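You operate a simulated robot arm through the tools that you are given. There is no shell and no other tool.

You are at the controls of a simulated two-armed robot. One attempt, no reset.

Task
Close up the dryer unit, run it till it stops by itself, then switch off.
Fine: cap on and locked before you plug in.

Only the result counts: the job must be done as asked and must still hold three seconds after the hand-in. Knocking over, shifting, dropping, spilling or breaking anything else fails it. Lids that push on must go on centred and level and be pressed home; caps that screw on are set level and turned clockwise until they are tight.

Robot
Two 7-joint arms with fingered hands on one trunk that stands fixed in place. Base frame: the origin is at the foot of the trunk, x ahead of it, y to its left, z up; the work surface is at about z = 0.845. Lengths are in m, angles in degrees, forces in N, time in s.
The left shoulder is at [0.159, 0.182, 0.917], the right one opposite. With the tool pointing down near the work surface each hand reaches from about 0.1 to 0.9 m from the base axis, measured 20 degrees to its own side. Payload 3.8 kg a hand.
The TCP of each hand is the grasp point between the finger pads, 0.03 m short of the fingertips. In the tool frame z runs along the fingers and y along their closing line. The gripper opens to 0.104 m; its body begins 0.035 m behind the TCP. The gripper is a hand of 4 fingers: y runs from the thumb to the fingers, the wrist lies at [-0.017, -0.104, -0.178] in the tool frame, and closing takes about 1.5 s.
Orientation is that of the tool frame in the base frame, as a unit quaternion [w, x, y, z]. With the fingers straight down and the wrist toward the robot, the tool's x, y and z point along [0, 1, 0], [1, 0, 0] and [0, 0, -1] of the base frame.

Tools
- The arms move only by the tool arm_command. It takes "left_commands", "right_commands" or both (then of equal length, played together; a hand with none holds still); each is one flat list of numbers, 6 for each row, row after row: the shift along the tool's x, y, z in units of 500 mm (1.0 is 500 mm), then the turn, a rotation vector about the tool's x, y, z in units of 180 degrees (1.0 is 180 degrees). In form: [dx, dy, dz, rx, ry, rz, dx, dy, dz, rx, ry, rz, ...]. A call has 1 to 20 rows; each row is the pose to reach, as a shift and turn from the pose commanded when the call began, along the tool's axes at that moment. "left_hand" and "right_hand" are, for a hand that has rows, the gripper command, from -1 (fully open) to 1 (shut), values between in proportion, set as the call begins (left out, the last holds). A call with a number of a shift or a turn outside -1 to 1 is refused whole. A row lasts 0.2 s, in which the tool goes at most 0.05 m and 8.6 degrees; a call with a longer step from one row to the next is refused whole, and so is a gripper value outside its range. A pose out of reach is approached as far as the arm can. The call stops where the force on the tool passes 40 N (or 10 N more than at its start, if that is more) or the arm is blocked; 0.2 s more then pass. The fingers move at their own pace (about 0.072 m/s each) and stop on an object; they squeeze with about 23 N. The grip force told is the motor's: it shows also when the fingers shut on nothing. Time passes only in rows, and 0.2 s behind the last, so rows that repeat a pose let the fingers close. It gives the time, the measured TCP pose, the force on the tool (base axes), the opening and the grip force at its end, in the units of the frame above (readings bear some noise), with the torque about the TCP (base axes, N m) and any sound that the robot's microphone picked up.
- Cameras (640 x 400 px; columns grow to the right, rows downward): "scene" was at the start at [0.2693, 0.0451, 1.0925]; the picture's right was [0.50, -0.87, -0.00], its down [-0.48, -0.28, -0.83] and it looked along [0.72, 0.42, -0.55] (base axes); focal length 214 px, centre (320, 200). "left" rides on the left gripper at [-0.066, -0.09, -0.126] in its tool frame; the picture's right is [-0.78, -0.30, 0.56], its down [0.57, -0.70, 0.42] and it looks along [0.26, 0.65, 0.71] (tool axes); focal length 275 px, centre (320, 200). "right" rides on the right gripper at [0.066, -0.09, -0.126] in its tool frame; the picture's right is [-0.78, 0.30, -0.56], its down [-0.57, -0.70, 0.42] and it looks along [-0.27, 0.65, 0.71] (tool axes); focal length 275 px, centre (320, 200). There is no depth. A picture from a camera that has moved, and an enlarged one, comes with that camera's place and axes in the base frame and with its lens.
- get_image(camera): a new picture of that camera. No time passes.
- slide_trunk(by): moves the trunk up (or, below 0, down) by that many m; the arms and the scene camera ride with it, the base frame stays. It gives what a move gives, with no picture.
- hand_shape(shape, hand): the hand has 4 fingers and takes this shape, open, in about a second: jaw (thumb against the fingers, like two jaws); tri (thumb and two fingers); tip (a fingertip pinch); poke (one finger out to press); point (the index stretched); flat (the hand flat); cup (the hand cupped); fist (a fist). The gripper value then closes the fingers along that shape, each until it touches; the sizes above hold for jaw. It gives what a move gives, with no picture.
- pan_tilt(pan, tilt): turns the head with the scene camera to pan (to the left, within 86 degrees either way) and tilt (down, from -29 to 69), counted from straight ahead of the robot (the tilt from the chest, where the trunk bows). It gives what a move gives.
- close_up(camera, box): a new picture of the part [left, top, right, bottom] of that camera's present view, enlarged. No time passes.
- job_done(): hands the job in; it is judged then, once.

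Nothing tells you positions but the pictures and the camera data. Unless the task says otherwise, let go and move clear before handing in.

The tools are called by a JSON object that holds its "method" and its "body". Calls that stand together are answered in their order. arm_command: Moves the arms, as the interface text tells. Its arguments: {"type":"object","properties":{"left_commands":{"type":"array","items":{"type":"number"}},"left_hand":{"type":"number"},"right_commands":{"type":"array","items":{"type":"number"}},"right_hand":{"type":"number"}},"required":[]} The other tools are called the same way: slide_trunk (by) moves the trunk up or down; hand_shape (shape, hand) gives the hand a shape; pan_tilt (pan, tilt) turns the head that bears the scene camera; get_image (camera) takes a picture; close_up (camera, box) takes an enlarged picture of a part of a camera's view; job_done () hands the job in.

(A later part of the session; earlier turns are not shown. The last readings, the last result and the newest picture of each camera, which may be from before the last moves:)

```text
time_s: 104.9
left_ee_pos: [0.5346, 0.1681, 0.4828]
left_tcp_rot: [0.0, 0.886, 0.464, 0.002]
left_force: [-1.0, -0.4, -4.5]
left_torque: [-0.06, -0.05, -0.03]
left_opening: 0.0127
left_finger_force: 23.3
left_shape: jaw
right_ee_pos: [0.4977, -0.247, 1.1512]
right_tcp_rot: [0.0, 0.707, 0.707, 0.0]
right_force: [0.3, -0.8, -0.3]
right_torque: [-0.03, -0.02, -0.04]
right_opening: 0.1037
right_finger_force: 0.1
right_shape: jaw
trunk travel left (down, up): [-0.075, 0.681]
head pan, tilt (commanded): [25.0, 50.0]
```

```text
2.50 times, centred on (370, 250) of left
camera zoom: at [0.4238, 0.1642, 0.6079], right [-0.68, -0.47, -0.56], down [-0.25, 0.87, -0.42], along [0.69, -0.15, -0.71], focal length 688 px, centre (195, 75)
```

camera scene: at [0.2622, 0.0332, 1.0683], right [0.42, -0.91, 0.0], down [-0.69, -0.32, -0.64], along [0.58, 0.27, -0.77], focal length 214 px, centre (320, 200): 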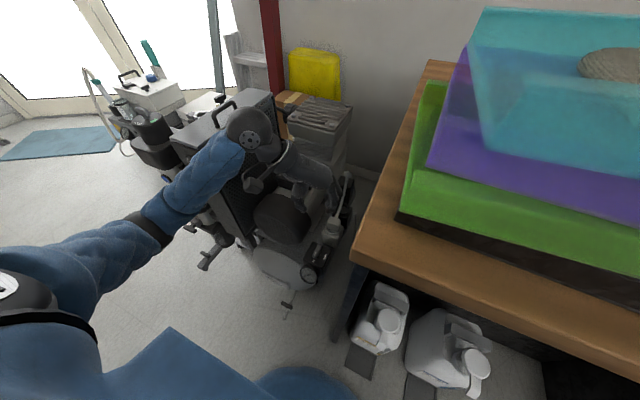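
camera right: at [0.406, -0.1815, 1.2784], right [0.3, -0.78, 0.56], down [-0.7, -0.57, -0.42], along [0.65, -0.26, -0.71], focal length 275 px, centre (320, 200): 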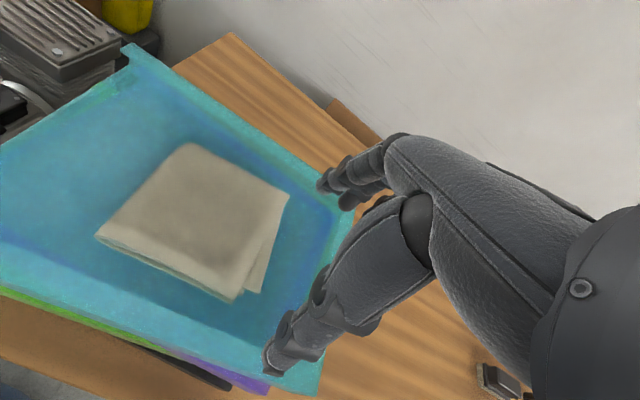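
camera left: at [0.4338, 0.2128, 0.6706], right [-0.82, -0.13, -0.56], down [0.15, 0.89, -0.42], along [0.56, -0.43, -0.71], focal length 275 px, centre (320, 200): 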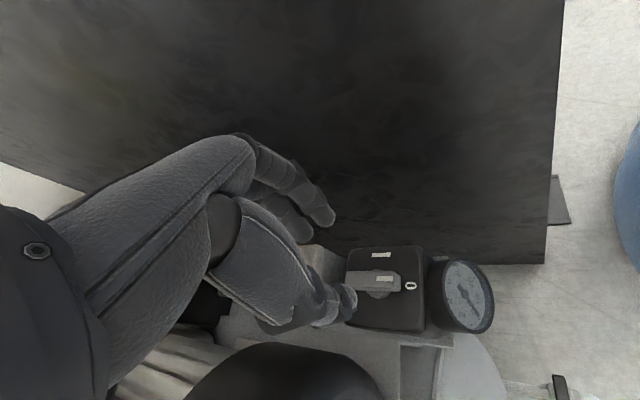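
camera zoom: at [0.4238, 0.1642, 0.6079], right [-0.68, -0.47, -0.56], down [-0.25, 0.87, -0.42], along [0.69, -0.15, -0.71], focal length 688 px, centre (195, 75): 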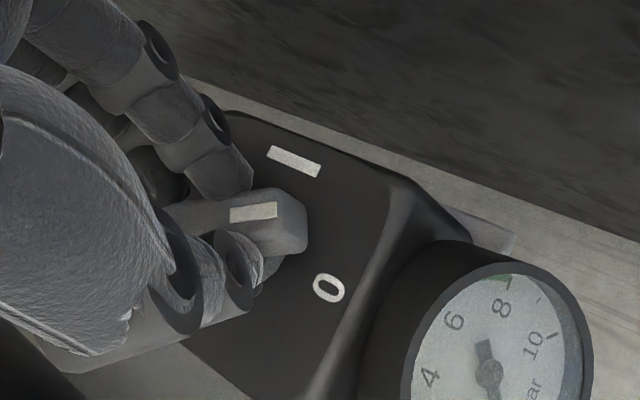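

The pointer follows toward "I". I'll continue turning.

{"method": "arm_command", "body": {"left_commands": [0, 0, 0, 0, 0, -0.04, 0, 0, 0, 0, 0, -0.08, 0, 0, 0, 0, 0, -0.12, 0, 0, 0, 0, 0, -0.16, 0, 0, 0, 0, 0, -0.2], "left_hand": 1.0}}

{"method": "close_up", "body": {"camera": "scene", "box": [295, 210, 345, 280]}}

{"method": "close_up", "body": {"camera": "left", "box": [270, 170, 470, 330]}}

```text
time_s: 106.1
left_ee_pos: [0.5348, 0.1684, 0.4827]
left_tcp_rot: [0.002, 0.699, 0.715, 0.002]
left_force: [3.7, -0.5, -5.1]
left_torque: [-0.02, -0.15, -0.04]
left_opening: 0.0127
left_finger_force: 23.1
left_shape: jaw
right_ee_pos: [0.4984, -0.2471, 1.1511]
right_tcp_rot: [-0.001, 0.707, 0.708, -0.001]
right_force: [-0.6, -0.1, 0.5]
right_torque: [0.01, 0.0, 0.02]
right_opening: 0.1037
right_finger_force: 0.0
right_shape: jaw
trunk travel left (down, up): [-0.075, 0.681]
head pan, tilt (commanded): [25.0, 50.0]
```

```text
5.71 times, centred on (320, 245) of scene
camera zoom: at [0.2627, 0.0332, 1.0682], right [0.42, -0.91, 0.0], down [-0.69, -0.32, -0.64], along [0.58, 0.27, -0.77], focal length 1226 px, centre (320, -57)
```

zoom: 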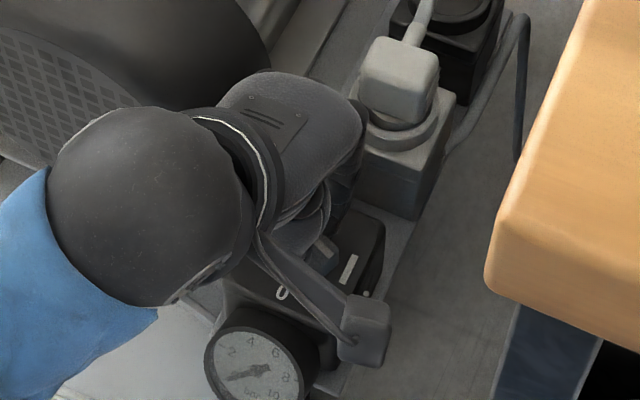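

```text
2.50 times, centred on (370, 250) of left
camera zoom: at [0.4472, 0.0994, 0.6079], right [-0.28, -0.78, -0.56], down [-0.71, 0.56, -0.43], along [0.65, 0.28, -0.71], focal length 688 px, centre (195, 75)
```

zoom: 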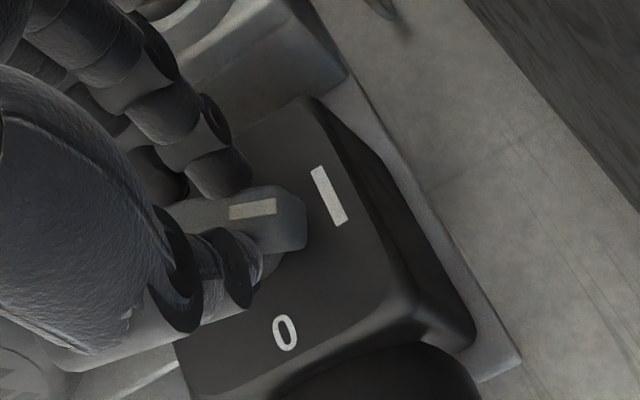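

The pointer is about two thirds of the way. I'll turn another 20° and check the pointer and the clearance to the bench.

{"method": "arm_command", "body": {"left_commands": [0, 0, 0, 0, 0, -0.04, 0, 0, 0, 0, 0, -0.08, 0, 0, 0, 0, 0, -0.115], "left_hand": 1.0}}

{"method": "close_up", "body": {"camera": "left", "box": [270, 170, 470, 330]}}

{"method": "close_up", "body": {"camera": "scene", "box": [280, 200, 370, 300]}}

```text
time_s: 106.9
left_ee_pos: [0.5335, 0.1685, 0.483]
left_tcp_rot: [0.001, 0.559, 0.829, 0.002]
left_force: [4.6, -0.5, -3.3]
left_torque: [0.0, -0.19, -0.01]
left_opening: 0.0125
left_finger_force: 22.8
left_shape: jaw
right_ee_pos: [0.4972, -0.2466, 1.1514]
right_tcp_rot: [0.0, 0.707, 0.707, -0.001]
right_force: [-0.3, -0.2, 0.0]
right_torque: [0.0, 0.01, 0.0]
right_opening: 0.1038
right_finger_force: 0.0
right_shape: jaw
trunk travel left (down, up): [-0.075, 0.681]
head pan, tilt (commanded): [25.0, 50.0]
```

```text
2.50 times, centred on (370, 250) of left
camera zoom: at [0.4771, 0.0728, 0.6079], right [0.02, -0.83, -0.56], down [-0.86, 0.27, -0.43], along [0.5, 0.49, -0.71], focal length 688 px, centre (195, 75)
```

zoom: 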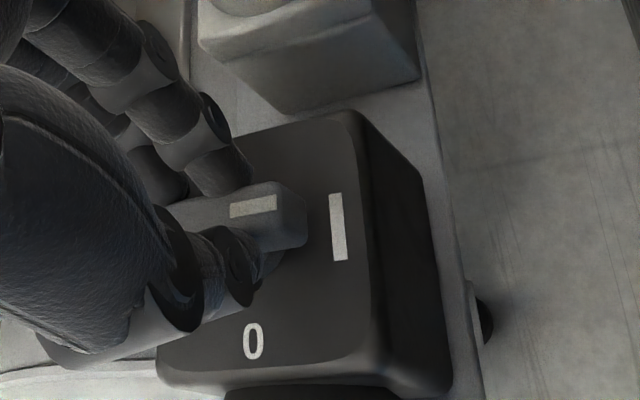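

```text
4.00 times, centred on (325, 250) of scene
camera zoom: at [0.2625, 0.0332, 1.0683], right [0.42, -0.91, 0.0], down [-0.69, -0.32, -0.64], along [0.58, 0.27, -0.77], focal length 858 px, centre (300, 0)
```

zoom: 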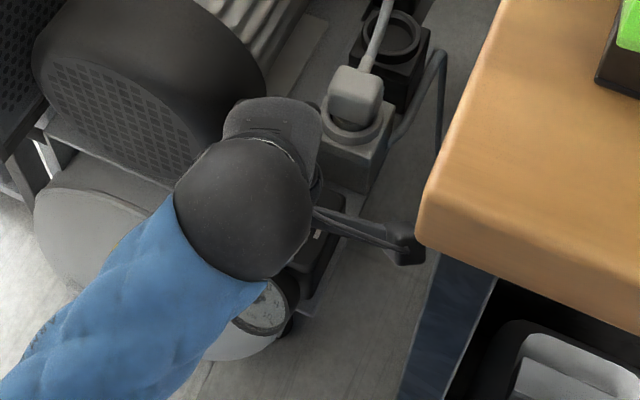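

The pointer now lines up with "I". I'll add a few degrees to make sure it clicks in, then look at lamps and gauge.

{"method": "arm_command", "body": {"left_commands": [0, 0, 0, 0, 0, -0.02, 0, 0, 0, 0, 0, -0.035, 0, 0, 0, 0, 0, -0.035], "left_hand": 1.0}}

{"method": "close_up", "body": {"camera": "left", "box": [270, 170, 470, 330]}}

{"method": "close_up", "body": {"camera": "scene", "box": [180, 120, 240, 190]}}

{"method": "close_up", "body": {"camera": "scene", "box": [280, 200, 370, 300]}}

```text
time_s: 107.7
left_ee_pos: [0.5358, 0.1681, 0.4827]
left_tcp_rot: [0.002, 0.513, 0.858, 0.001]
left_force: [8.2, -1.3, -4.6]
left_torque: [0.01, -0.25, -0.24]
left_opening: 0.0127
left_finger_force: 23.5
left_shape: jaw
right_ee_pos: [0.4976, -0.2477, 1.1513]
right_tcp_rot: [0.0, 0.707, 0.707, -0.001]
right_force: [0.6, -0.3, -0.2]
right_torque: [-0.02, 0.01, 0.01]
right_opening: 0.1039
right_finger_force: 0.1
right_shape: jaw
trunk travel left (down, up): [-0.075, 0.681]
head pan, tilt (commanded): [25.0, 50.0]
```

```text
2.50 times, centred on (370, 250) of left
camera zoom: at [0.4876, 0.0664, 0.6081], right [0.11, -0.82, -0.56], down [-0.89, 0.17, -0.43], along [0.45, 0.54, -0.71], focal length 688 px, centre (195, 75)
```

zoom: 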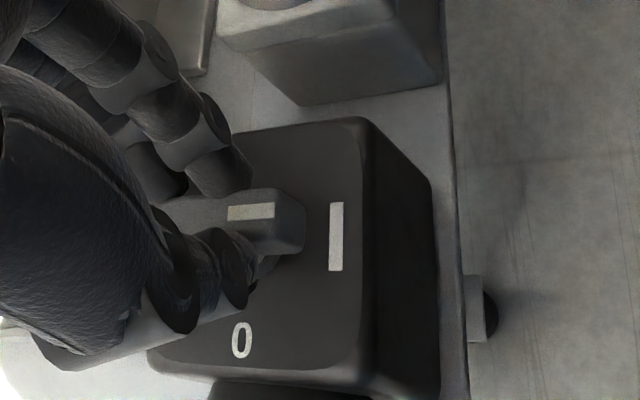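

```text
5.71 times, centred on (210, 155) of scene
camera zoom: at [0.2628, 0.033, 1.0682], right [0.42, -0.91, 0.0], down [-0.69, -0.32, -0.64], along [0.58, 0.27, -0.77], focal length 1226 px, centre (949, 457)
```

zoom: 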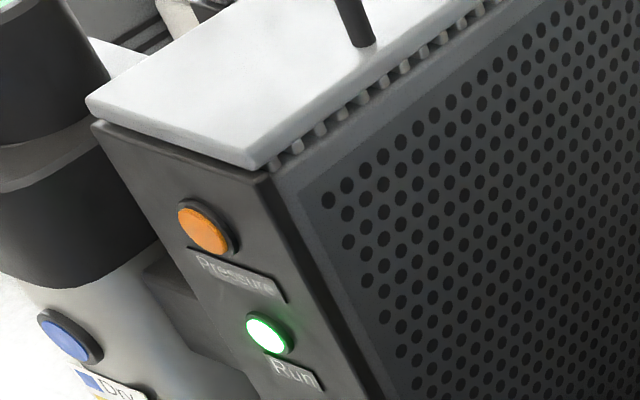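

```text
4.00 times, centred on (325, 250) of scene
camera zoom: at [0.2628, 0.033, 1.0682], right [0.42, -0.91, 0.0], down [-0.69, -0.32, -0.64], along [0.58, 0.27, -0.77], focal length 858 px, centre (300, 0)
```

zoom: 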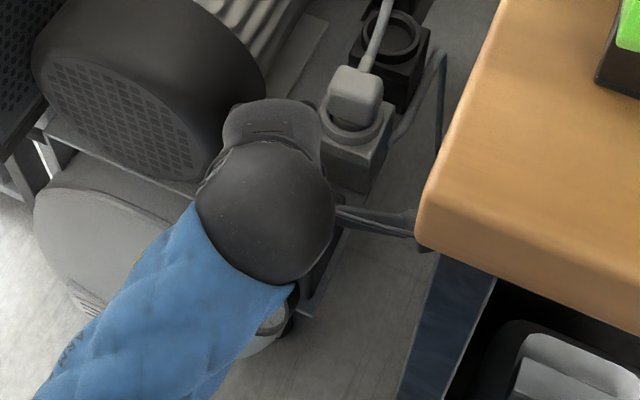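

The Run lamp is green: the unit is running. I'll release the knob, rise clear, and watch the gauge and lamps.

{"method": "arm_command", "body": {"left_commands": [0, 0, 0, 0, 0, 0, 0, 0, 0, 0, 0, 0, 0, 0, 0, 0, 0, 0, 0, 0, -0.04, 0, 0, 0, 0, 0, -0.09, 0, 0, 0, 0, 0, -0.14, 0, 0, 0, 0, 0, -0.2, 0, 0, 0], "left_hand": 0.2}}

{"method": "close_up", "body": {"camera": "scene", "box": [180, 120, 240, 190]}}

{"method": "get_image", "body": {"camera": "left"}}

{"method": "close_up", "body": {"camera": "scene", "box": [290, 190, 360, 290]}}

```text
time_s: 109.5
left_ee_pos: [0.5333, 0.2016, 0.5762]
left_tcp_rot: [-0.025, 0.515, 0.855, 0.046]
left_force: [-0.2, -0.5, -0.7]
left_torque: [-0.03, -0.01, -0.01]
left_opening: 0.0415
left_finger_force: 0.1
left_shape: jaw
right_ee_pos: [0.4965, -0.2476, 1.1529]
right_tcp_rot: [0.0, 0.707, 0.707, 0.0]
right_force: [1.1, -0.7, -0.6]
right_torque: [0.02, -0.01, 0.0]
right_opening: 0.1036
right_finger_force: 0.1
right_shape: jaw
trunk travel left (down, up): [-0.075, 0.681]
head pan, tilt (commanded): [25.0, 50.0]
stopped in row 7 (left hand): the arm was blocked; the commanded pose is now the measured one
```

```text
5.71 times, centred on (210, 155) of scene
camera zoom: at [0.2622, 0.0332, 1.0683], right [0.42, -0.91, 0.0], down [-0.69, -0.32, -0.64], along [0.58, 0.27, -0.77], focal length 1226 px, centre (949, 457)
```

zoom: 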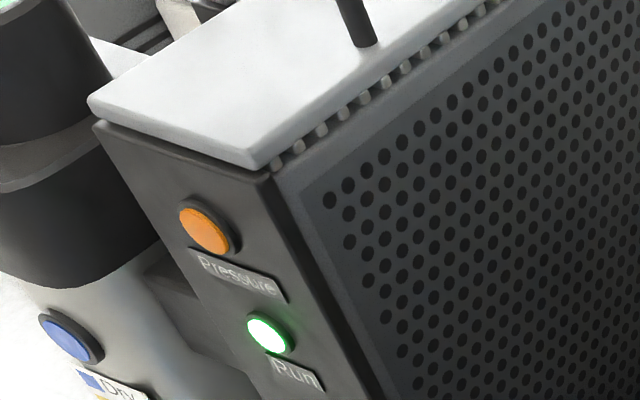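

```text
taken
camera left: at [0.4858, 0.0872, 0.6909], right [0.1, -0.76, -0.64], down [-0.89, 0.22, -0.41], along [0.45, 0.61, -0.65], focal length 275 px, centre (320, 200)
```

left: 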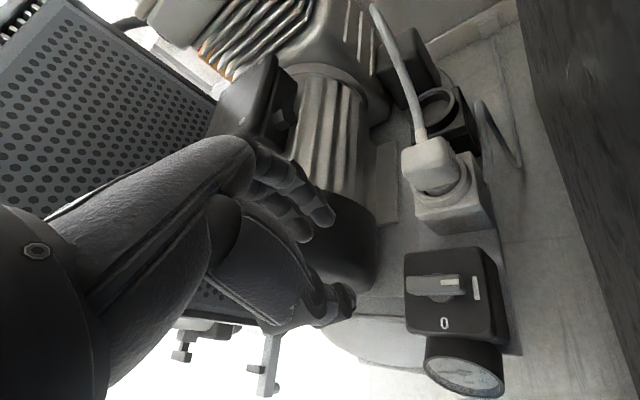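

```text
4.00 times, centred on (325, 240) of scene
camera zoom: at [0.2622, 0.0332, 1.0683], right [0.42, -0.91, 0.0], down [-0.69, -0.32, -0.64], along [0.58, 0.27, -0.77], focal length 858 px, centre (300, 40)
```

zoom: 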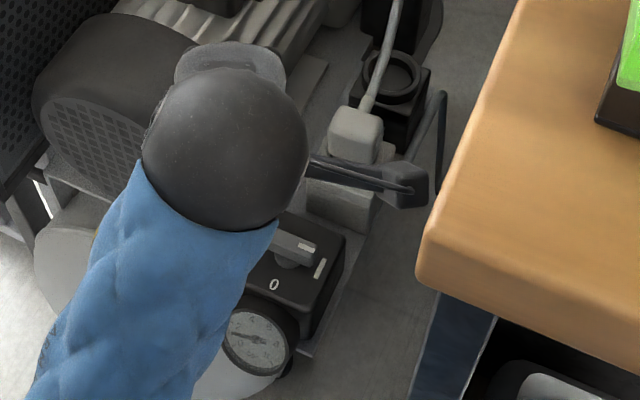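

The knob stands at "I" and the Run lamp is on; the hand got blocked and tilted slightly by a joint limit. I'll straighten it to the default yaw while rising away from the fan cover.

{"method": "arm_command", "body": {"left_commands": [0.01, -0.01, -0.03, 0.0024, -0.0081, 0.0387, 0.02, -0.02, -0.06, 0.0048, -0.0162, 0.0774, 0.03, -0.035, -0.1, 0.0071, -0.0242, 0.116, 0.04, -0.045, -0.14, 0.0095, -0.0323, 0.1547, 0.046, -0.049, -0.167, 0.0095, -0.0323, 0.1547], "left_hand": 0.2}}

{"method": "get_image", "body": {"camera": "scene"}}

{"method": "get_image", "body": {"camera": "left"}}

{"method": "close_up", "body": {"camera": "scene", "box": [290, 200, 360, 300]}}

```text
time_s: 110.7
left_ee_pos: [0.4995, 0.1999, 0.6588]
left_tcp_rot: [0.0, 0.708, 0.706, -0.002]
left_force: [0.0, 0.3, -0.2]
left_torque: [0.01, 0.01, 0.05]
left_opening: 0.0413
left_finger_force: 0.0
left_shape: jaw
right_ee_pos: [0.496, -0.2476, 1.1515]
right_tcp_rot: [0.0, 0.707, 0.707, 0.0]
right_force: [-0.8, -0.2, -0.9]
right_torque: [0.0, 0.02, 0.03]
right_opening: 0.1037
right_finger_force: 0.0
right_shape: jaw
trunk travel left (down, up): [-0.075, 0.681]
head pan, tilt (commanded): [25.0, 50.0]
```

```text
taken
camera scene: at [0.2621, 0.0331, 1.0684], right [0.42, -0.91, 0.0], down [-0.69, -0.32, -0.64], along [0.58, 0.27, -0.77], focal length 214 px, centre (320, 200)
```

scene: 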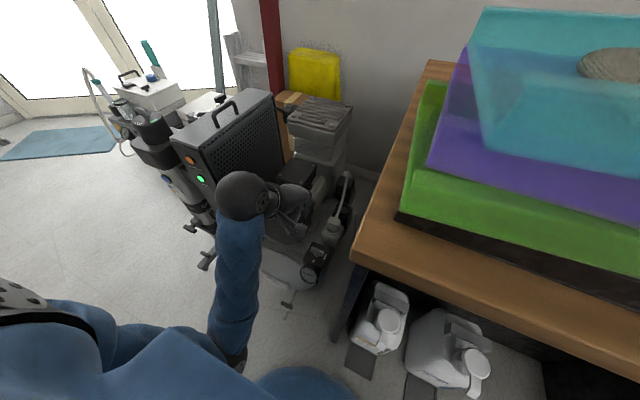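

```text
taken
camera left: at [0.4114, 0.1333, 0.7858], right [-0.3, -0.78, -0.55], down [-0.7, 0.57, -0.43], along [0.65, 0.26, -0.72], focal length 275 px, centre (320, 200)
```

left: 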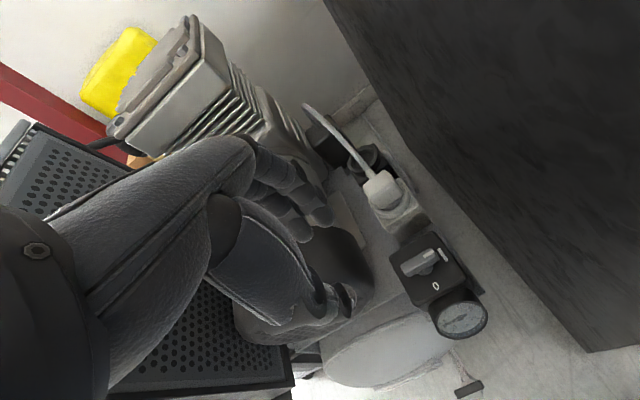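

```text
4.00 times, centred on (325, 250) of scene
camera zoom: at [0.2621, 0.0331, 1.0684], right [0.42, -0.91, 0.0], down [-0.69, -0.32, -0.64], along [0.58, 0.27, -0.77], focal length 858 px, centre (300, 0)
```

zoom: 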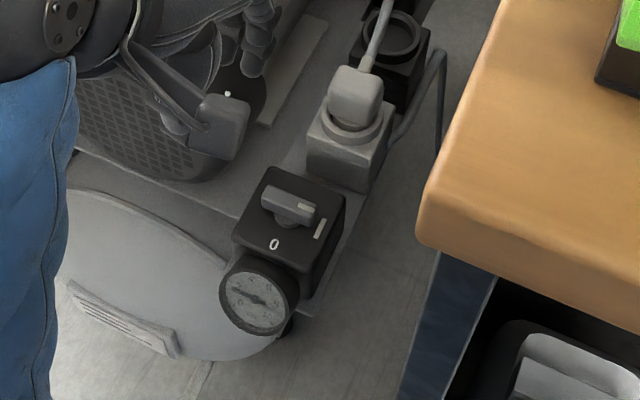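

Machine running, pointer at "I". I'll move the hand up a bit and wait, watching the lamps and the gauge.

{"method": "arm_command", "body": {"left_commands": [0, 0, -0.04, 0, 0, 0, 0, 0, -0.08, 0, 0, 0, 0, 0, -0.12, 0, 0, 0, 0, 0, -0.16, 0, 0, 0, 0, 0, -0.16, 0, 0, 0, 0, 0, -0.16, 0, 0, 0, 0, 0, -0.16, 0, 0, 0, 0, 0, -0.16, 0, 0, 0, 0, 0, -0.16, 0, 0, 0, 0, 0, -0.16, 0, 0, 0, 0, 0, -0.16, 0, 0, 0, 0, 0, -0.16, 0, 0, 0, 0, 0, -0.16, 0, 0, 0, 0, 0, -0.16, 0, 0, 0, 0, 0, -0.16, 0, 0, 0, 0, 0, -0.16, 0, 0, 0, 0, 0, -0.16, 0, 0, 0, 0, 0, -0.16, 0, 0, 0, 0, 0, -0.16, 0, 0, 0, 0, 0, -0.16, 0, 0, 0], "left_hand": 0.2}}

{"method": "close_up", "body": {"camera": "scene", "box": [180, 120, 240, 190]}}

{"method": "close_up", "body": {"camera": "scene", "box": [295, 235, 345, 285]}}

```text
time_s: 115.1
left_ee_pos: [0.5138, 0.23, 0.7]
left_tcp_rot: [-0.029, 0.697, 0.715, 0.039]
left_force: [-0.1, -1.0, 0.8]
left_torque: [0.0, 0.02, 0.02]
left_opening: 0.0412
left_finger_force: 0.2
left_shape: jaw
left hand out of reach, approached as far as the arm can: row 1, 2, 3, 4, 5, 6, 7, 8, 9, 10, 11, 12, 13, 14, 15, 16, 17, 18, 19, 20
right_ee_pos: [0.4974, -0.2471, 1.1522]
right_tcp_rot: [0.0, 0.707, 0.707, -0.001]
right_force: [0.3, 0.1, 0.0]
right_torque: [0.01, -0.01, 0.0]
right_opening: 0.1038
right_finger_force: 0.0
right_shape: jaw
trunk travel left (down, up): [-0.075, 0.681]
head pan, tilt (commanded): [25.0, 50.0]
stopped in row 20 (left hand): the arm was blocked; the commanded pose is now the measured one
```

```text
5.71 times, centred on (210, 155) of scene
camera zoom: at [0.2621, 0.0332, 1.0683], right [0.42, -0.91, 0.0], down [-0.69, -0.32, -0.64], along [0.58, 0.27, -0.77], focal length 1226 px, centre (949, 457)
```

zoom: 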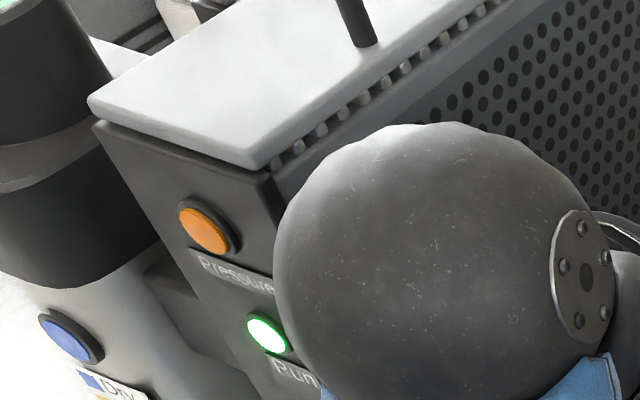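

```text
8.00 times, centred on (320, 260) of scene
camera zoom: at [0.2621, 0.0332, 1.0683], right [0.42, -0.91, 0.0], down [-0.69, -0.32, -0.64], along [0.58, 0.27, -0.77], focal length 1716 px, centre (320, -280)
```

zoom: 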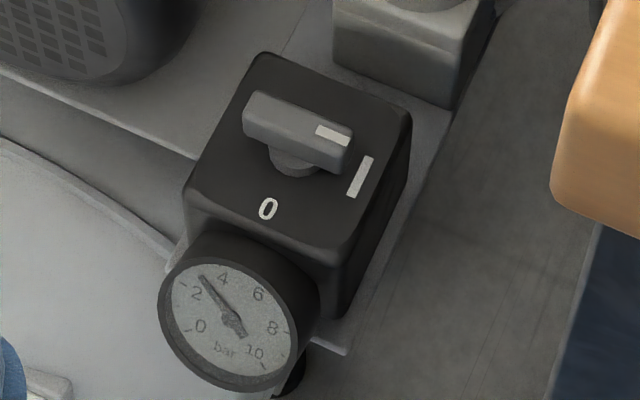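

The gauge is climbing (about 2.8 bar). The arm folds badly that high, so I'll bring the hand back upright above the switch at z 0.60 and keep waiting there.

{"method": "arm_command", "body": {"left_commands": [-0.035, 0.01, 0.03, 0.0011, -0.0076, 0.002, -0.07, 0.02, 0.08, 0.0022, -0.0153, 0.004, -0.105, 0.03, 0.13, 0.0034, -0.023, 0.0061, -0.142, 0.036, 0.188, 0.0045, -0.0306, 0.0081, -0.142, 0.036, 0.188, 0.0045, -0.0306, 0.0081, -0.142, 0.036, 0.188, 0.0045, -0.0306, 0.0081, -0.142, 0.036, 0.188, 0.0045, -0.0306, 0.0081, -0.142, 0.036, 0.188, 0.0045, -0.0306, 0.0081, -0.142, 0.036, 0.188, 0.0045, -0.0306, 0.0081, -0.142, 0.036, 0.188, 0.0045, -0.0306, 0.0081, -0.142, 0.036, 0.188, 0.0045, -0.0306, 0.0081, -0.142, 0.036, 0.188, 0.0045, -0.0306, 0.0081], "left_hand": 0.2}}

{"method": "get_image", "body": {"camera": "scene"}}

{"method": "get_image", "body": {"camera": "left"}}

```text
time_s: 115.9
left_ee_pos: [0.5727, 0.2025, 0.702]
left_tcp_rot: [0.042, 0.695, 0.713, 0.086]
left_force: [-0.4, -0.2, -0.1]
left_torque: [0.03, 0.04, 0.02]
left_opening: 0.0411
left_finger_force: 0.0
left_shape: jaw
right_ee_pos: [0.496, -0.2476, 1.152]
right_tcp_rot: [0.0, 0.707, 0.707, 0.0]
right_force: [-0.6, 0.6, -0.2]
right_torque: [0.0, 0.01, -0.01]
right_opening: 0.1036
right_finger_force: 0.0
right_shape: jaw
trunk travel left (down, up): [-0.075, 0.681]
head pan, tilt (commanded): [25.0, 50.0]
stopped in row 3 (left hand): the arm was blocked; the commanded pose is now the measured one
```

```text
taken
camera scene: at [0.2621, 0.0332, 1.0684], right [0.42, -0.91, 0.0], down [-0.69, -0.32, -0.64], along [0.58, 0.27, -0.77], focal length 214 px, centre (320, 200)
```

scene: 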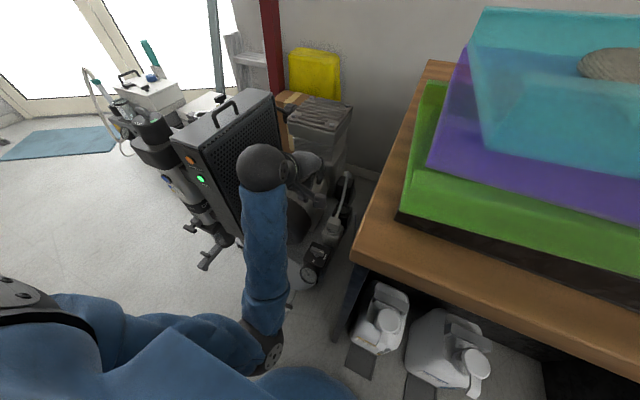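

```text
taken
camera left: at [0.4653, 0.127, 0.8053], right [-0.17, -0.74, -0.65], down [-0.63, 0.59, -0.51], along [0.76, 0.32, -0.57], focal length 275 px, centre (320, 200)
```

left: 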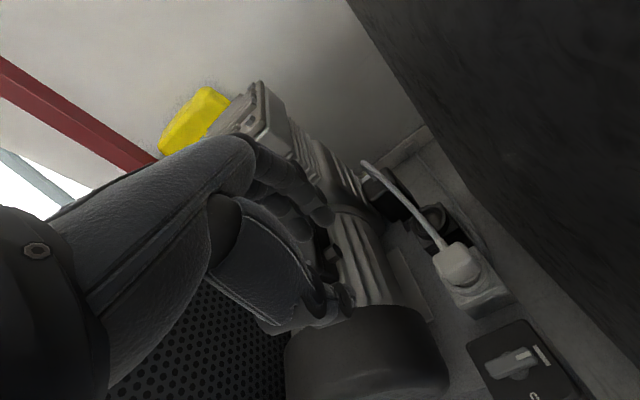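

The arm has folded awkwardly with the elbow near the trunk. I'll move the hand out to the earlier good spot above the motor ([0.66, 0.32, 0.78], upright) to untangle it.

{"method": "arm_command", "body": {"left_commands": [0.04, 0.035, -0.02, 0.01, -0.0035, 0.0014, 0.08, 0.07, -0.04, 0.02, -0.007, 0.0028, 0.12, 0.105, -0.06, 0.03, -0.0105, 0.0042, 0.16, 0.14, -0.08, 0.04, -0.014, 0.0056, 0.2, 0.175, -0.1, 0.05, -0.017, 0.007, 0.238, 0.205, -0.107, 0.0577, -0.0198, 0.0081], "left_hand": 0.2}}

{"method": "get_image", "body": {"camera": "scene"}}

{"method": "close_up", "body": {"camera": "scene", "box": [295, 235, 345, 285]}}

```text
time_s: 117.3
left_ee_pos: [0.661, 0.3195, 0.7771]
left_tcp_rot: [-0.001, 0.708, 0.706, -0.003]
left_force: [0.0, 0.1, -1.2]
left_torque: [0.01, -0.01, 0.0]
left_opening: 0.0416
left_finger_force: 0.2
left_shape: jaw
right_ee_pos: [0.4975, -0.248, 1.1517]
right_tcp_rot: [0.0, 0.707, 0.707, 0.0]
right_force: [0.1, -0.2, 0.2]
right_torque: [-0.01, 0.02, 0.02]
right_opening: 0.1036
right_finger_force: 0.0
right_shape: jaw
trunk travel left (down, up): [-0.075, 0.681]
head pan, tilt (commanded): [25.0, 50.0]
```

```text
taken
camera scene: at [0.2622, 0.0331, 1.0683], right [0.42, -0.91, 0.0], down [-0.69, -0.32, -0.64], along [0.58, 0.27, -0.77], focal length 214 px, centre (320, 200)
```

scene: 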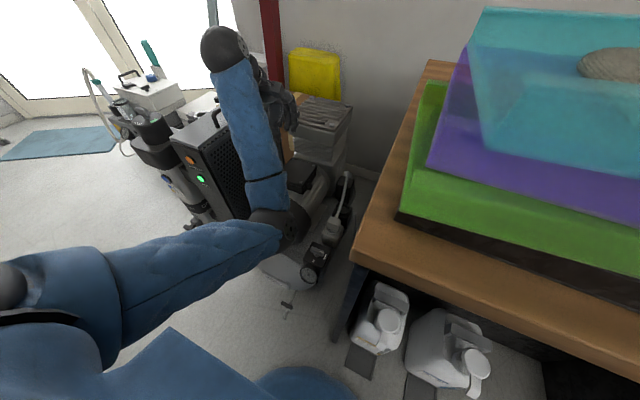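

```text
8.00 times, centred on (320, 260) of scene
camera zoom: at [0.2622, 0.0331, 1.0683], right [0.42, -0.91, 0.0], down [-0.69, -0.32, -0.64], along [0.58, 0.27, -0.77], focal length 1716 px, centre (320, -280)
```

zoom: 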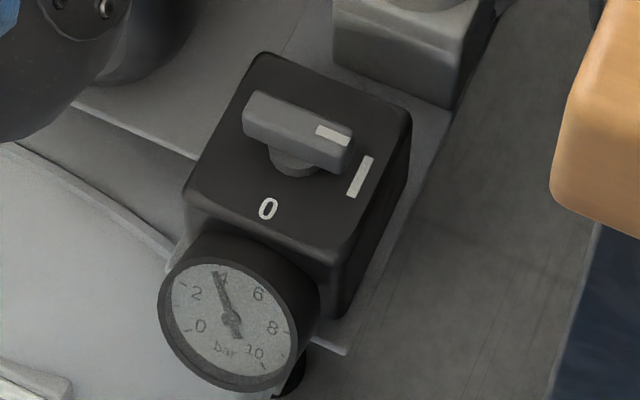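

The gauge is at about 4 bar and rising. The elbow is on the wrong (inner) side, so I'll swing the hand back up over the cooler toward the dryer side, stretching the arm, to return to the good configuration.

{"method": "arm_command", "body": {"left_commands": [0, 0, -0.08, 0, 0, 0, 0, 0, -0.16, 0, 0, 0, 0, 0, -0.24, 0, 0, 0, 0, 0, -0.32, 0, 0, 0, 0.075, -0.035, -0.34, 0, 0, 0, 0.15, -0.07, -0.36, 0, 0, 0, 0.225, -0.105, -0.38, 0, 0, 0, 0.3, -0.14, -0.4, 0, 0, 0, 0.375, -0.175, -0.4, 0, 0, 0, 0.45, -0.21, -0.4, 0, 0, 0, 0.525, -0.245, -0.4, 0, 0, 0, 0.594, -0.28, -0.4, 0, 0, 0], "left_hand": 0.2}}

{"method": "get_image", "body": {"camera": "scene"}}

{"method": "close_up", "body": {"camera": "scene", "box": [295, 235, 345, 285]}}

```text
time_s: 119.9
left_ee_pos: [0.5218, 0.6164, 0.9788]
left_tcp_rot: [0.0, 0.708, 0.706, -0.002]
left_force: [0.4, -0.5, -0.3]
left_torque: [0.0, -0.04, -0.02]
left_opening: 0.0412
left_finger_force: 0.1
left_shape: jaw
right_ee_pos: [0.4965, -0.2475, 1.1513]
right_tcp_rot: [0.0, 0.707, 0.707, 0.0]
right_force: [-0.6, -0.9, -0.5]
right_torque: [0.01, 0.0, 0.01]
right_opening: 0.1038
right_finger_force: 0.0
right_shape: jaw
trunk travel left (down, up): [-0.075, 0.681]
head pan, tilt (commanded): [25.0, 50.0]
```

```text
taken
camera scene: at [0.2619, 0.0334, 1.0684], right [0.42, -0.91, 0.0], down [-0.69, -0.32, -0.64], along [0.58, 0.27, -0.77], focal length 214 px, centre (320, 200)
```

scene: 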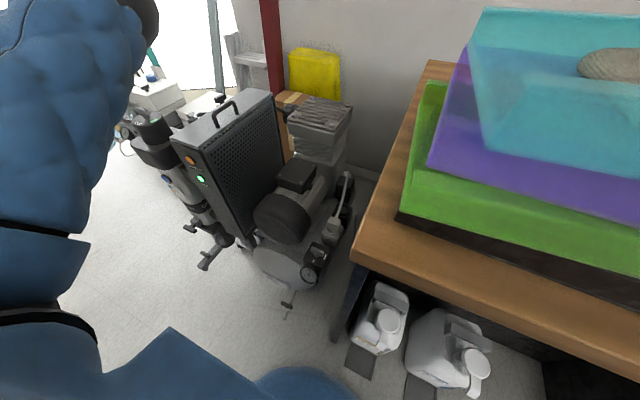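

```text
8.00 times, centred on (320, 260) of scene
camera zoom: at [0.2619, 0.0334, 1.0684], right [0.42, -0.91, 0.0], down [-0.69, -0.32, -0.64], along [0.58, 0.27, -0.77], focal length 1716 px, centre (320, -280)
```

zoom: 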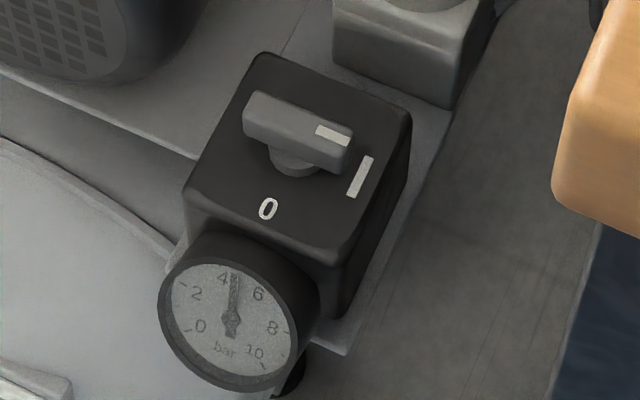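

About 4.6 bar now. I'll wait here, hand clear, checking every few seconds.

{"method": "arm_command", "body": {"left_commands": [0, 0, 0, 0, 0, 0, 0, 0, 0, 0, 0, 0, 0, 0, 0, 0, 0, 0, 0, 0, 0, 0, 0, 0, 0, 0, 0, 0, 0, 0, 0, 0, 0, 0, 0, 0, 0, 0, 0, 0, 0, 0, 0, 0, 0, 0, 0, 0, 0, 0, 0, 0, 0, 0, 0, 0, 0, 0, 0, 0, 0, 0, 0, 0, 0, 0, 0, 0, 0, 0, 0, 0, 0, 0, 0, 0, 0, 0, 0, 0, 0, 0, 0, 0, 0, 0, 0, 0, 0, 0, 0, 0, 0, 0, 0, 0, 0, 0, 0, 0, 0, 0, 0, 0, 0, 0, 0, 0, 0, 0, 0, 0, 0, 0, 0, 0, 0, 0, 0, 0], "left_hand": 0.2}}

{"method": "arm_command", "body": {"left_commands": [0, 0, 0, 0, 0, 0, 0, 0, 0, 0, 0, 0, 0, 0, 0, 0, 0, 0, 0, 0, 0, 0, 0, 0, 0, 0, 0, 0, 0, 0, 0, 0, 0, 0, 0, 0, 0, 0, 0, 0, 0, 0, 0, 0, 0, 0, 0, 0, 0, 0, 0, 0, 0, 0, 0, 0, 0, 0, 0, 0, 0, 0, 0, 0, 0, 0, 0, 0, 0, 0, 0, 0, 0, 0, 0, 0, 0, 0, 0, 0, 0, 0, 0, 0, 0, 0, 0, 0, 0, 0, 0, 0, 0, 0, 0, 0, 0, 0, 0, 0, 0, 0, 0, 0, 0, 0, 0, 0, 0, 0, 0, 0, 0, 0, 0, 0, 0, 0, 0, 0], "left_hand": 0.2}}

{"method": "close_up", "body": {"camera": "scene", "box": [180, 120, 240, 190]}}

{"method": "close_up", "body": {"camera": "scene", "box": [295, 235, 345, 285]}}

```text
time_s: 124.1
left_ee_pos: [0.5225, 0.6159, 0.9795]
left_tcp_rot: [0.0, 0.708, 0.706, -0.003]
left_force: [-0.3, 1.0, 0.7]
left_torque: [0.02, -0.02, -0.01]
left_opening: 0.0413
left_finger_force: 0.1
left_shape: jaw
right_ee_pos: [0.4973, -0.2484, 1.1513]
right_tcp_rot: [0.0, 0.707, 0.707, 0.0]
right_force: [0.2, 0.3, -0.5]
right_torque: [0.0, 0.01, -0.01]
right_opening: 0.1038
right_finger_force: 0.0
right_shape: jaw
trunk travel left (down, up): [-0.075, 0.681]
head pan, tilt (commanded): [25.0, 50.0]
```

```text
time_s: 128.3
left_ee_pos: [0.523, 0.6169, 0.9787]
left_tcp_rot: [-0.001, 0.708, 0.706, -0.003]
left_force: [0.7, -0.3, -0.2]
left_torque: [0.03, -0.04, 0.01]
left_opening: 0.041
left_finger_force: 0.0
left_shape: jaw
right_ee_pos: [0.4977, -0.2482, 1.1526]
right_tcp_rot: [-0.001, 0.707, 0.707, 0.0]
right_force: [0.3, -1.3, 0.7]
right_torque: [0.0, -0.01, 0.03]
right_opening: 0.1035
right_finger_force: 0.0
right_shape: jaw
trunk travel left (down, up): [-0.075, 0.681]
head pan, tilt (commanded): [25.0, 50.0]
```

```text
5.71 times, centred on (210, 155) of scene
camera zoom: at [0.2622, 0.0332, 1.0683], right [0.42, -0.91, 0.0], down [-0.69, -0.32, -0.64], along [0.58, 0.27, -0.77], focal length 1226 px, centre (949, 457)
```

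zoom: 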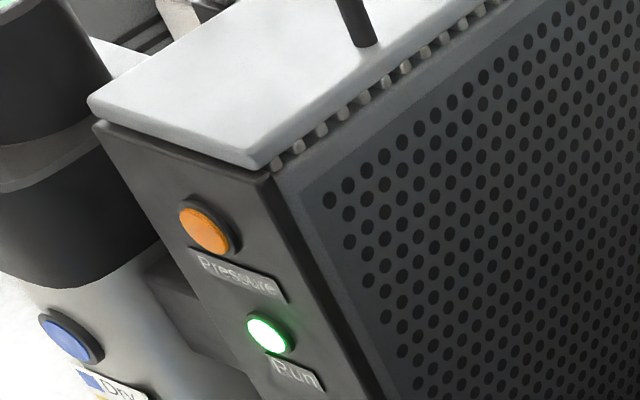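

```text
8.00 times, centred on (320, 260) of scene
camera zoom: at [0.2622, 0.0332, 1.0683], right [0.42, -0.91, 0.0], down [-0.69, -0.32, -0.64], along [0.58, 0.27, -0.77], focal length 1716 px, centre (320, -280)
```

zoom: 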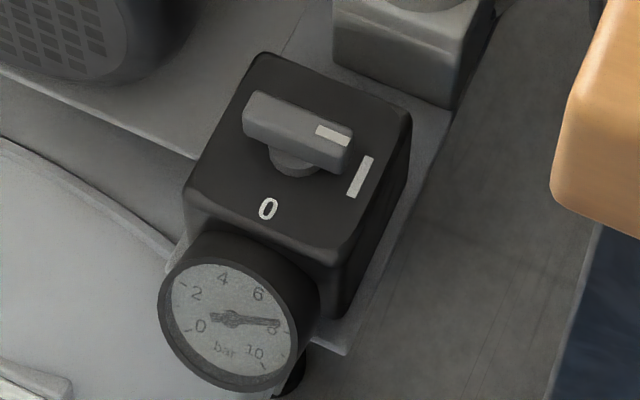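

The gauge is near 7.8 bar and the Run lamp is still on. I'll keep waiting.

{"method": "arm_command", "body": {"left_commands": [0, 0, 0, 0, 0, 0, 0, 0, 0, 0, 0, 0, 0, 0, 0, 0, 0, 0, 0, 0, 0, 0, 0, 0, 0, 0, 0, 0, 0, 0, 0, 0, 0, 0, 0, 0, 0, 0, 0, 0, 0, 0, 0, 0, 0, 0, 0, 0, 0, 0, 0, 0, 0, 0, 0, 0, 0, 0, 0, 0, 0, 0, 0, 0, 0, 0, 0, 0, 0, 0, 0, 0, 0, 0, 0, 0, 0, 0, 0, 0, 0, 0, 0, 0, 0, 0, 0, 0, 0, 0], "left_hand": 0.2}}

{"method": "close_up", "body": {"camera": "scene", "box": [180, 120, 240, 190]}}

{"method": "close_up", "body": {"camera": "scene", "box": [295, 235, 345, 285]}}

```text
time_s: 131.5
left_ee_pos: [0.5224, 0.6167, 0.9791]
left_tcp_rot: [-0.001, 0.707, 0.707, -0.003]
left_force: [-0.1, -0.7, 0.2]
left_torque: [0.0, -0.02, -0.01]
left_opening: 0.0416
left_finger_force: 0.0
left_shape: jaw
right_ee_pos: [0.497, -0.2476, 1.1518]
right_tcp_rot: [-0.001, 0.707, 0.707, 0.0]
right_force: [-0.6, 0.1, -0.9]
right_torque: [-0.02, -0.02, 0.0]
right_opening: 0.1039
right_finger_force: 0.0
right_shape: jaw
trunk travel left (down, up): [-0.075, 0.681]
head pan, tilt (commanded): [25.0, 50.0]
```

```text
5.71 times, centred on (210, 155) of scene
camera zoom: at [0.2622, 0.0332, 1.0683], right [0.42, -0.91, 0.0], down [-0.69, -0.32, -0.64], along [0.58, 0.27, -0.77], focal length 1226 px, centre (949, 457)
```

zoom: 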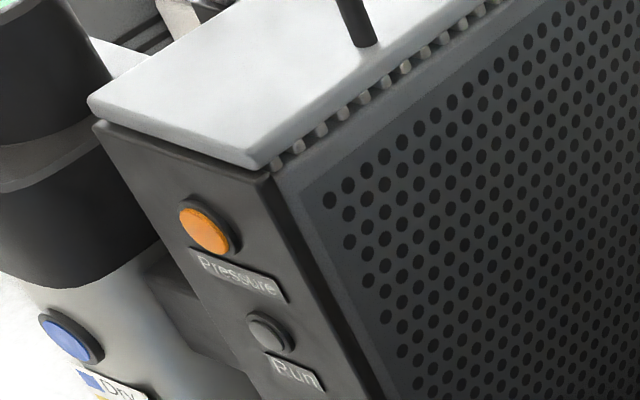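

```text
8.00 times, centred on (320, 260) of scene
camera zoom: at [0.2622, 0.0332, 1.0683], right [0.42, -0.91, 0.0], down [-0.69, -0.32, -0.64], along [0.58, 0.27, -0.77], focal length 1716 px, centre (320, -280)
```

zoom: 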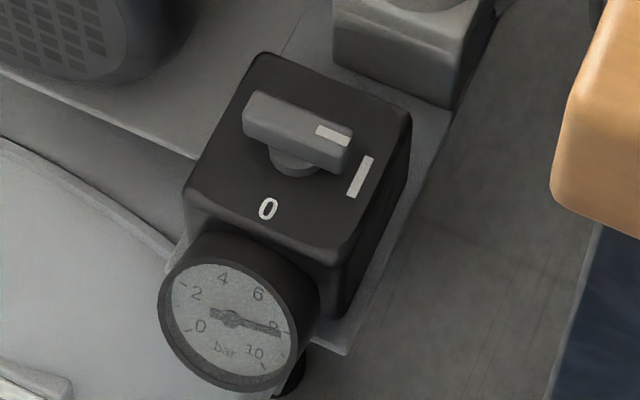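

The Run lamp went out at 8 bar: it stopped by itself. Now to switch off; I'll bring the hand back over the cooler to the spot above the motor.

{"method": "arm_command", "body": {"left_commands": [-0.075, 0.035, 0, 0, 0, 0, -0.15, 0.07, 0, 0, 0, 0, -0.225, 0.105, 0, 0, 0, 0, -0.3, 0.14, 0, 0, 0, 0, -0.375, 0.175, 0, 0, 0, 0, -0.45, 0.21, 0, 0, 0, 0, -0.525, 0.245, 0, 0, 0, 0, -0.594, 0.277, 0, 0, 0, 0, -0.594, 0.277, 0.08, 0, 0, 0, -0.594, 0.277, 0.16, 0, 0, 0, -0.594, 0.277, 0.24, 0, 0, 0, -0.594, 0.277, 0.32, 0, 0, 0, -0.594, 0.277, 0.4, 0, 0, 0], "left_hand": 0.2}}

{"method": "get_image", "body": {"camera": "scene"}}

```text
time_s: 134.3
left_ee_pos: [0.6597, 0.319, 0.7785]
left_tcp_rot: [-0.001, 0.708, 0.706, -0.003]
left_force: [0.2, 0.3, -0.2]
left_torque: [-0.01, -0.01, 0.0]
left_opening: 0.0417
left_finger_force: 0.0
left_shape: jaw
right_ee_pos: [0.497, -0.2464, 1.1508]
right_tcp_rot: [0.0, 0.708, 0.707, -0.001]
right_force: [0.9, 0.0, 0.1]
right_torque: [0.02, -0.04, 0.02]
right_opening: 0.1036
right_finger_force: 0.1
right_shape: jaw
trunk travel left (down, up): [-0.075, 0.681]
head pan, tilt (commanded): [25.0, 50.0]
```

```text
taken
camera scene: at [0.2624, 0.0332, 1.0682], right [0.42, -0.91, 0.0], down [-0.69, -0.32, -0.64], along [0.58, 0.27, -0.77], focal length 214 px, centre (320, 200)
```

scene: 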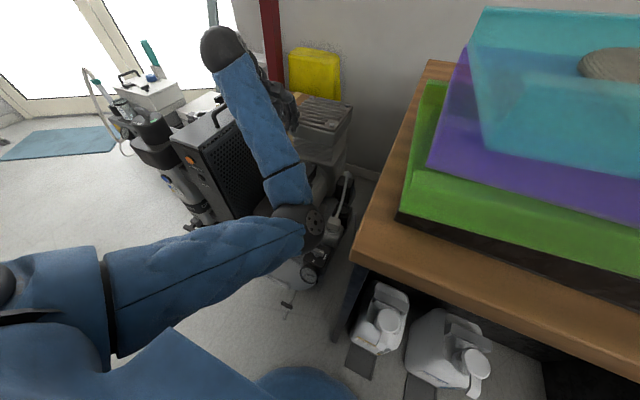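

The elbow is still on the inner side. I'll look from another angle to understand the arm posture before approaching the switch.

{"method": "pan_tilt", "body": {"pan": 45, "tilt": 30}}

{"method": "get_image", "body": {"camera": "scene"}}

{"method": "get_image", "body": {"camera": "right"}}

```text
time_s: 135.1
left_ee_pos: [0.6582, 0.3189, 0.7787]
left_tcp_rot: [-0.001, 0.708, 0.707, -0.003]
left_force: [0.4, 0.3, -0.5]
left_torque: [-0.02, 0.02, -0.03]
left_opening: 0.0412
left_finger_force: 0.1
left_shape: jaw
right_ee_pos: [0.4962, -0.2486, 1.1511]
right_tcp_rot: [0.0, 0.707, 0.707, 0.0]
right_force: [1.0, -0.2, -0.8]
right_torque: [0.01, 0.03, 0.0]
right_opening: 0.1038
right_finger_force: 0.0
right_shape: jaw
trunk travel left (down, up): [-0.075, 0.681]
head pan, tilt (commanded): [45.0, 30.0]
```

```text
taken
camera scene: at [0.2564, 0.0645, 1.0978], right [0.71, -0.71, 0.0], down [-0.35, -0.35, -0.87], along [0.61, 0.61, -0.5], focal length 214 px, centre (320, 200)
```

scene: 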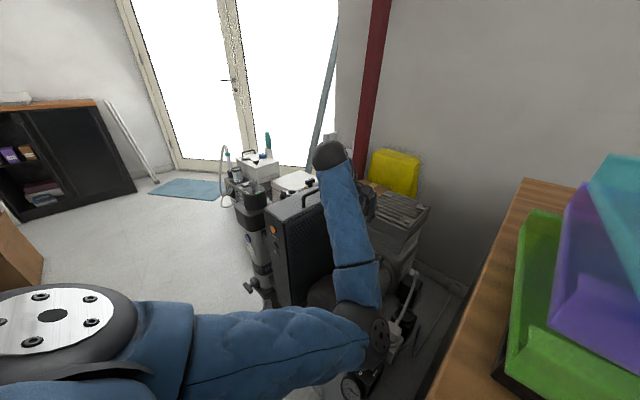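

```text
taken
camera right: at [0.4063, -0.1818, 1.2782], right [0.3, -0.78, 0.56], down [-0.7, -0.57, -0.42], along [0.65, -0.26, -0.71], focal length 275 px, centre (320, 200)
```

right: 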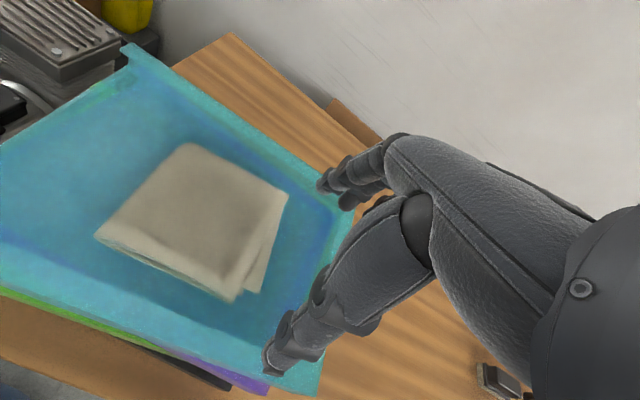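

The forearm comes up from a low inner elbow. Turning the hand toward yaw -90° should push the elbow outward again; I'll try that in place, up at z 0.80.

{"method": "arm_command", "body": {"left_commands": [0, 0, -0.02, 0, 0, 0.0455, 0, 0, -0.04, 0, 0, 0.091, 0, 0, -0.04, 0, 0, 0.1365, 0, 0, -0.04, 0, 0, 0.182, 0, 0, -0.04, 0, 0, 0.2275, 0, 0, -0.04, 0, 0, 0.273, 0, 0, -0.04, 0, 0, 0.3185, 0, 0, -0.04, 0, 0, 0.364, 0, 0, -0.04, 0, 0, 0.4095, 0, 0, -0.04, 0, 0, 0.455, 0, 0, -0.04, 0, 0, 0.5], "left_hand": 0.2}}

{"method": "get_image", "body": {"camera": "scene"}}

```text
time_s: 137.5
left_ee_pos: [0.6583, 0.3189, 0.7989]
left_tcp_rot: [0.002, 1.0, -0.002, -0.003]
left_force: [-0.1, 0.1, -0.3]
left_torque: [0.0, 0.02, 0.0]
left_opening: 0.0415
left_finger_force: 0.1
left_shape: jaw
left hand out of reach, approached as far as the arm can: row 3, 4, 5
right_ee_pos: [0.4969, -0.2482, 1.1519]
right_tcp_rot: [0.0, 0.707, 0.707, 0.0]
right_force: [-0.4, -0.3, 0.4]
right_torque: [-0.02, -0.01, 0.0]
right_opening: 0.1037
right_finger_force: 0.1
right_shape: jaw
trunk travel left (down, up): [-0.075, 0.681]
head pan, tilt (commanded): [45.0, 30.0]
```

```text
taken
camera scene: at [0.2564, 0.0645, 1.0979], right [0.71, -0.71, 0.0], down [-0.35, -0.35, -0.87], along [0.61, 0.61, -0.5], focal length 214 px, centre (320, 200)
```

scene: 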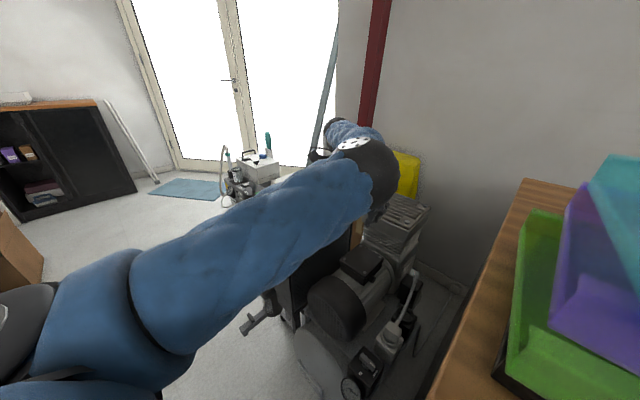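

The elbow is now high up, which leaves the low area free. I'll try going to the spot above the switch at yaw -60° from here.

{"method": "arm_command", "body": {"left_commands": [-0.03, 0.05, 0, 0, 0, -0.0278, -0.07, 0.1, 0, 0, 0, -0.0556, -0.11, 0.15, 0, 0, 0, -0.0833, -0.155, 0.2, 0, 0, 0, -0.1111, -0.2, 0.25, 0, 0, 0, -0.1389, -0.246, 0.298, 0, 0, 0, -0.1667, -0.246, 0.298, 0.07, 0, 0, -0.1667, -0.246, 0.298, 0.14, 0, 0, -0.1667, -0.246, 0.298, 0.2, 0, 0, -0.1667], "left_hand": 0.2}}

{"method": "get_image", "body": {"camera": "scene"}}

```text
time_s: 139.5
left_ee_pos: [0.5448, 0.2233, 0.6966]
left_tcp_rot: [0.002, 0.966, 0.258, -0.003]
left_force: [0.4, 0.1, 0.0]
left_torque: [0.03, 0.02, -0.02]
left_opening: 0.0413
left_finger_force: 0.0
left_shape: jaw
left hand out of reach, approached as far as the arm can: row 5, 6, 7, 8, 9
right_ee_pos: [0.4974, -0.2474, 1.1517]
right_tcp_rot: [-0.001, 0.707, 0.707, 0.0]
right_force: [-0.3, -0.5, 0.3]
right_torque: [0.0, -0.01, -0.03]
right_opening: 0.1037
right_finger_force: 0.1
right_shape: jaw
trunk travel left (down, up): [-0.075, 0.681]
head pan, tilt (commanded): [45.0, 30.0]
```

```text
taken
camera scene: at [0.2569, 0.0646, 1.0976], right [0.71, -0.71, 0.0], down [-0.35, -0.35, -0.87], along [0.61, 0.61, -0.5], focal length 214 px, centre (320, 200)
```

scene: 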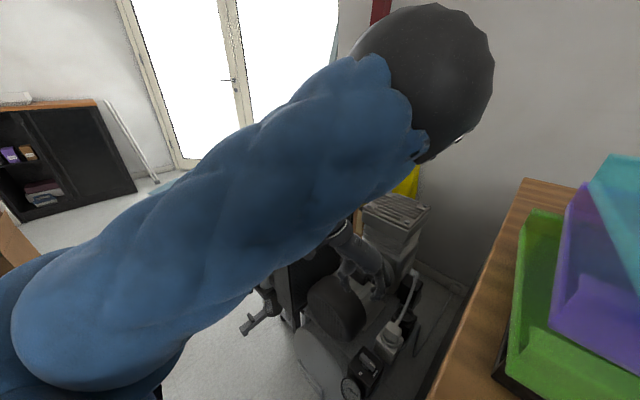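

The arm is folded too tightly like this. Raising the trunk will let the arm stretch downward to the switch, so I'll raise it by 0.2 m.

{"method": "slide_trunk", "body": {"by": 0.2}}

{"method": "pan_tilt", "body": {"pan": 25, "tilt": 55}}

{"method": "get_image", "body": {"camera": "scene"}}

{"method": "get_image", "body": {"camera": "left"}}

```text
time_s: 141.7
left_ee_pos: [0.5449, 0.2254, 0.8972]
left_tcp_rot: [0.002, 0.966, 0.258, -0.003]
left_force: [0.4, 1.0, -0.5]
left_torque: [0.03, 0.02, 0.0]
left_opening: 0.0412
left_finger_force: 0.1
left_shape: jaw
right_ee_pos: [0.4969, -0.2477, 1.3503]
right_tcp_rot: [0.0, 0.707, 0.707, -0.001]
right_force: [-0.3, -0.2, 1.0]
right_torque: [0.01, 0.02, 0.0]
right_opening: 0.1036
right_finger_force: 0.0
right_shape: jaw
trunk travel left (down, up): [-0.275, 0.481]
head pan, tilt (commanded): [45.0, 30.0]
```

```text
time_s: 142.6
left_ee_pos: [0.5453, 0.2252, 0.8991]
left_tcp_rot: [0.001, 0.966, 0.258, -0.003]
left_force: [-0.1, 0.6, 0.1]
left_torque: [0.02, -0.01, 0.0]
left_opening: 0.0413
left_finger_force: 0.1
left_shape: jaw
right_ee_pos: [0.4971, -0.2475, 1.3513]
right_tcp_rot: [0.0, 0.707, 0.707, 0.0]
right_force: [-0.1, -0.2, 0.5]
right_torque: [0.0, 0.0, 0.0]
right_opening: 0.1038
right_finger_force: 0.1
right_shape: jaw
trunk travel left (down, up): [-0.275, 0.481]
head pan, tilt (commanded): [25.0, 55.0]
```

```text
taken
camera scene: at [0.15, 0.0311, 1.271], right [0.42, -0.91, 0.0], down [-0.74, -0.35, -0.57], along [0.52, 0.24, -0.82], focal length 214 px, centre (320, 200)
```

scene: 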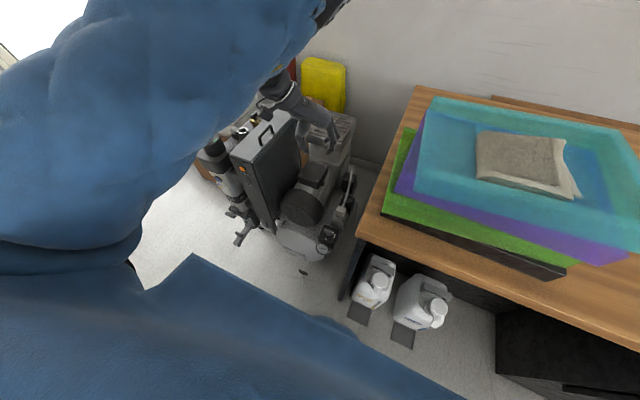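

```text
taken
camera left: at [0.4443, 0.2697, 1.0242], right [-0.82, -0.13, -0.55], down [0.15, 0.89, -0.43], along [0.55, -0.43, -0.71], focal length 275 px, centre (320, 200)
```

left: 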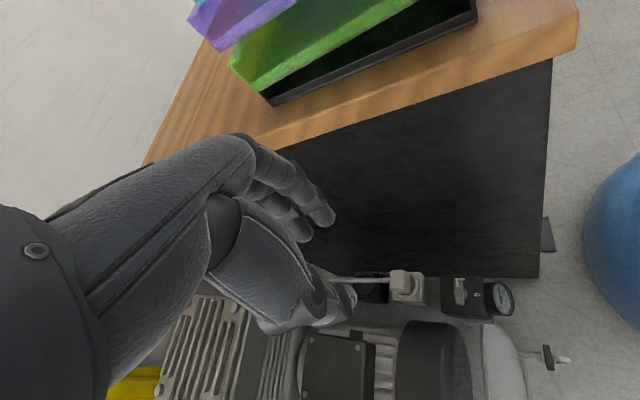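

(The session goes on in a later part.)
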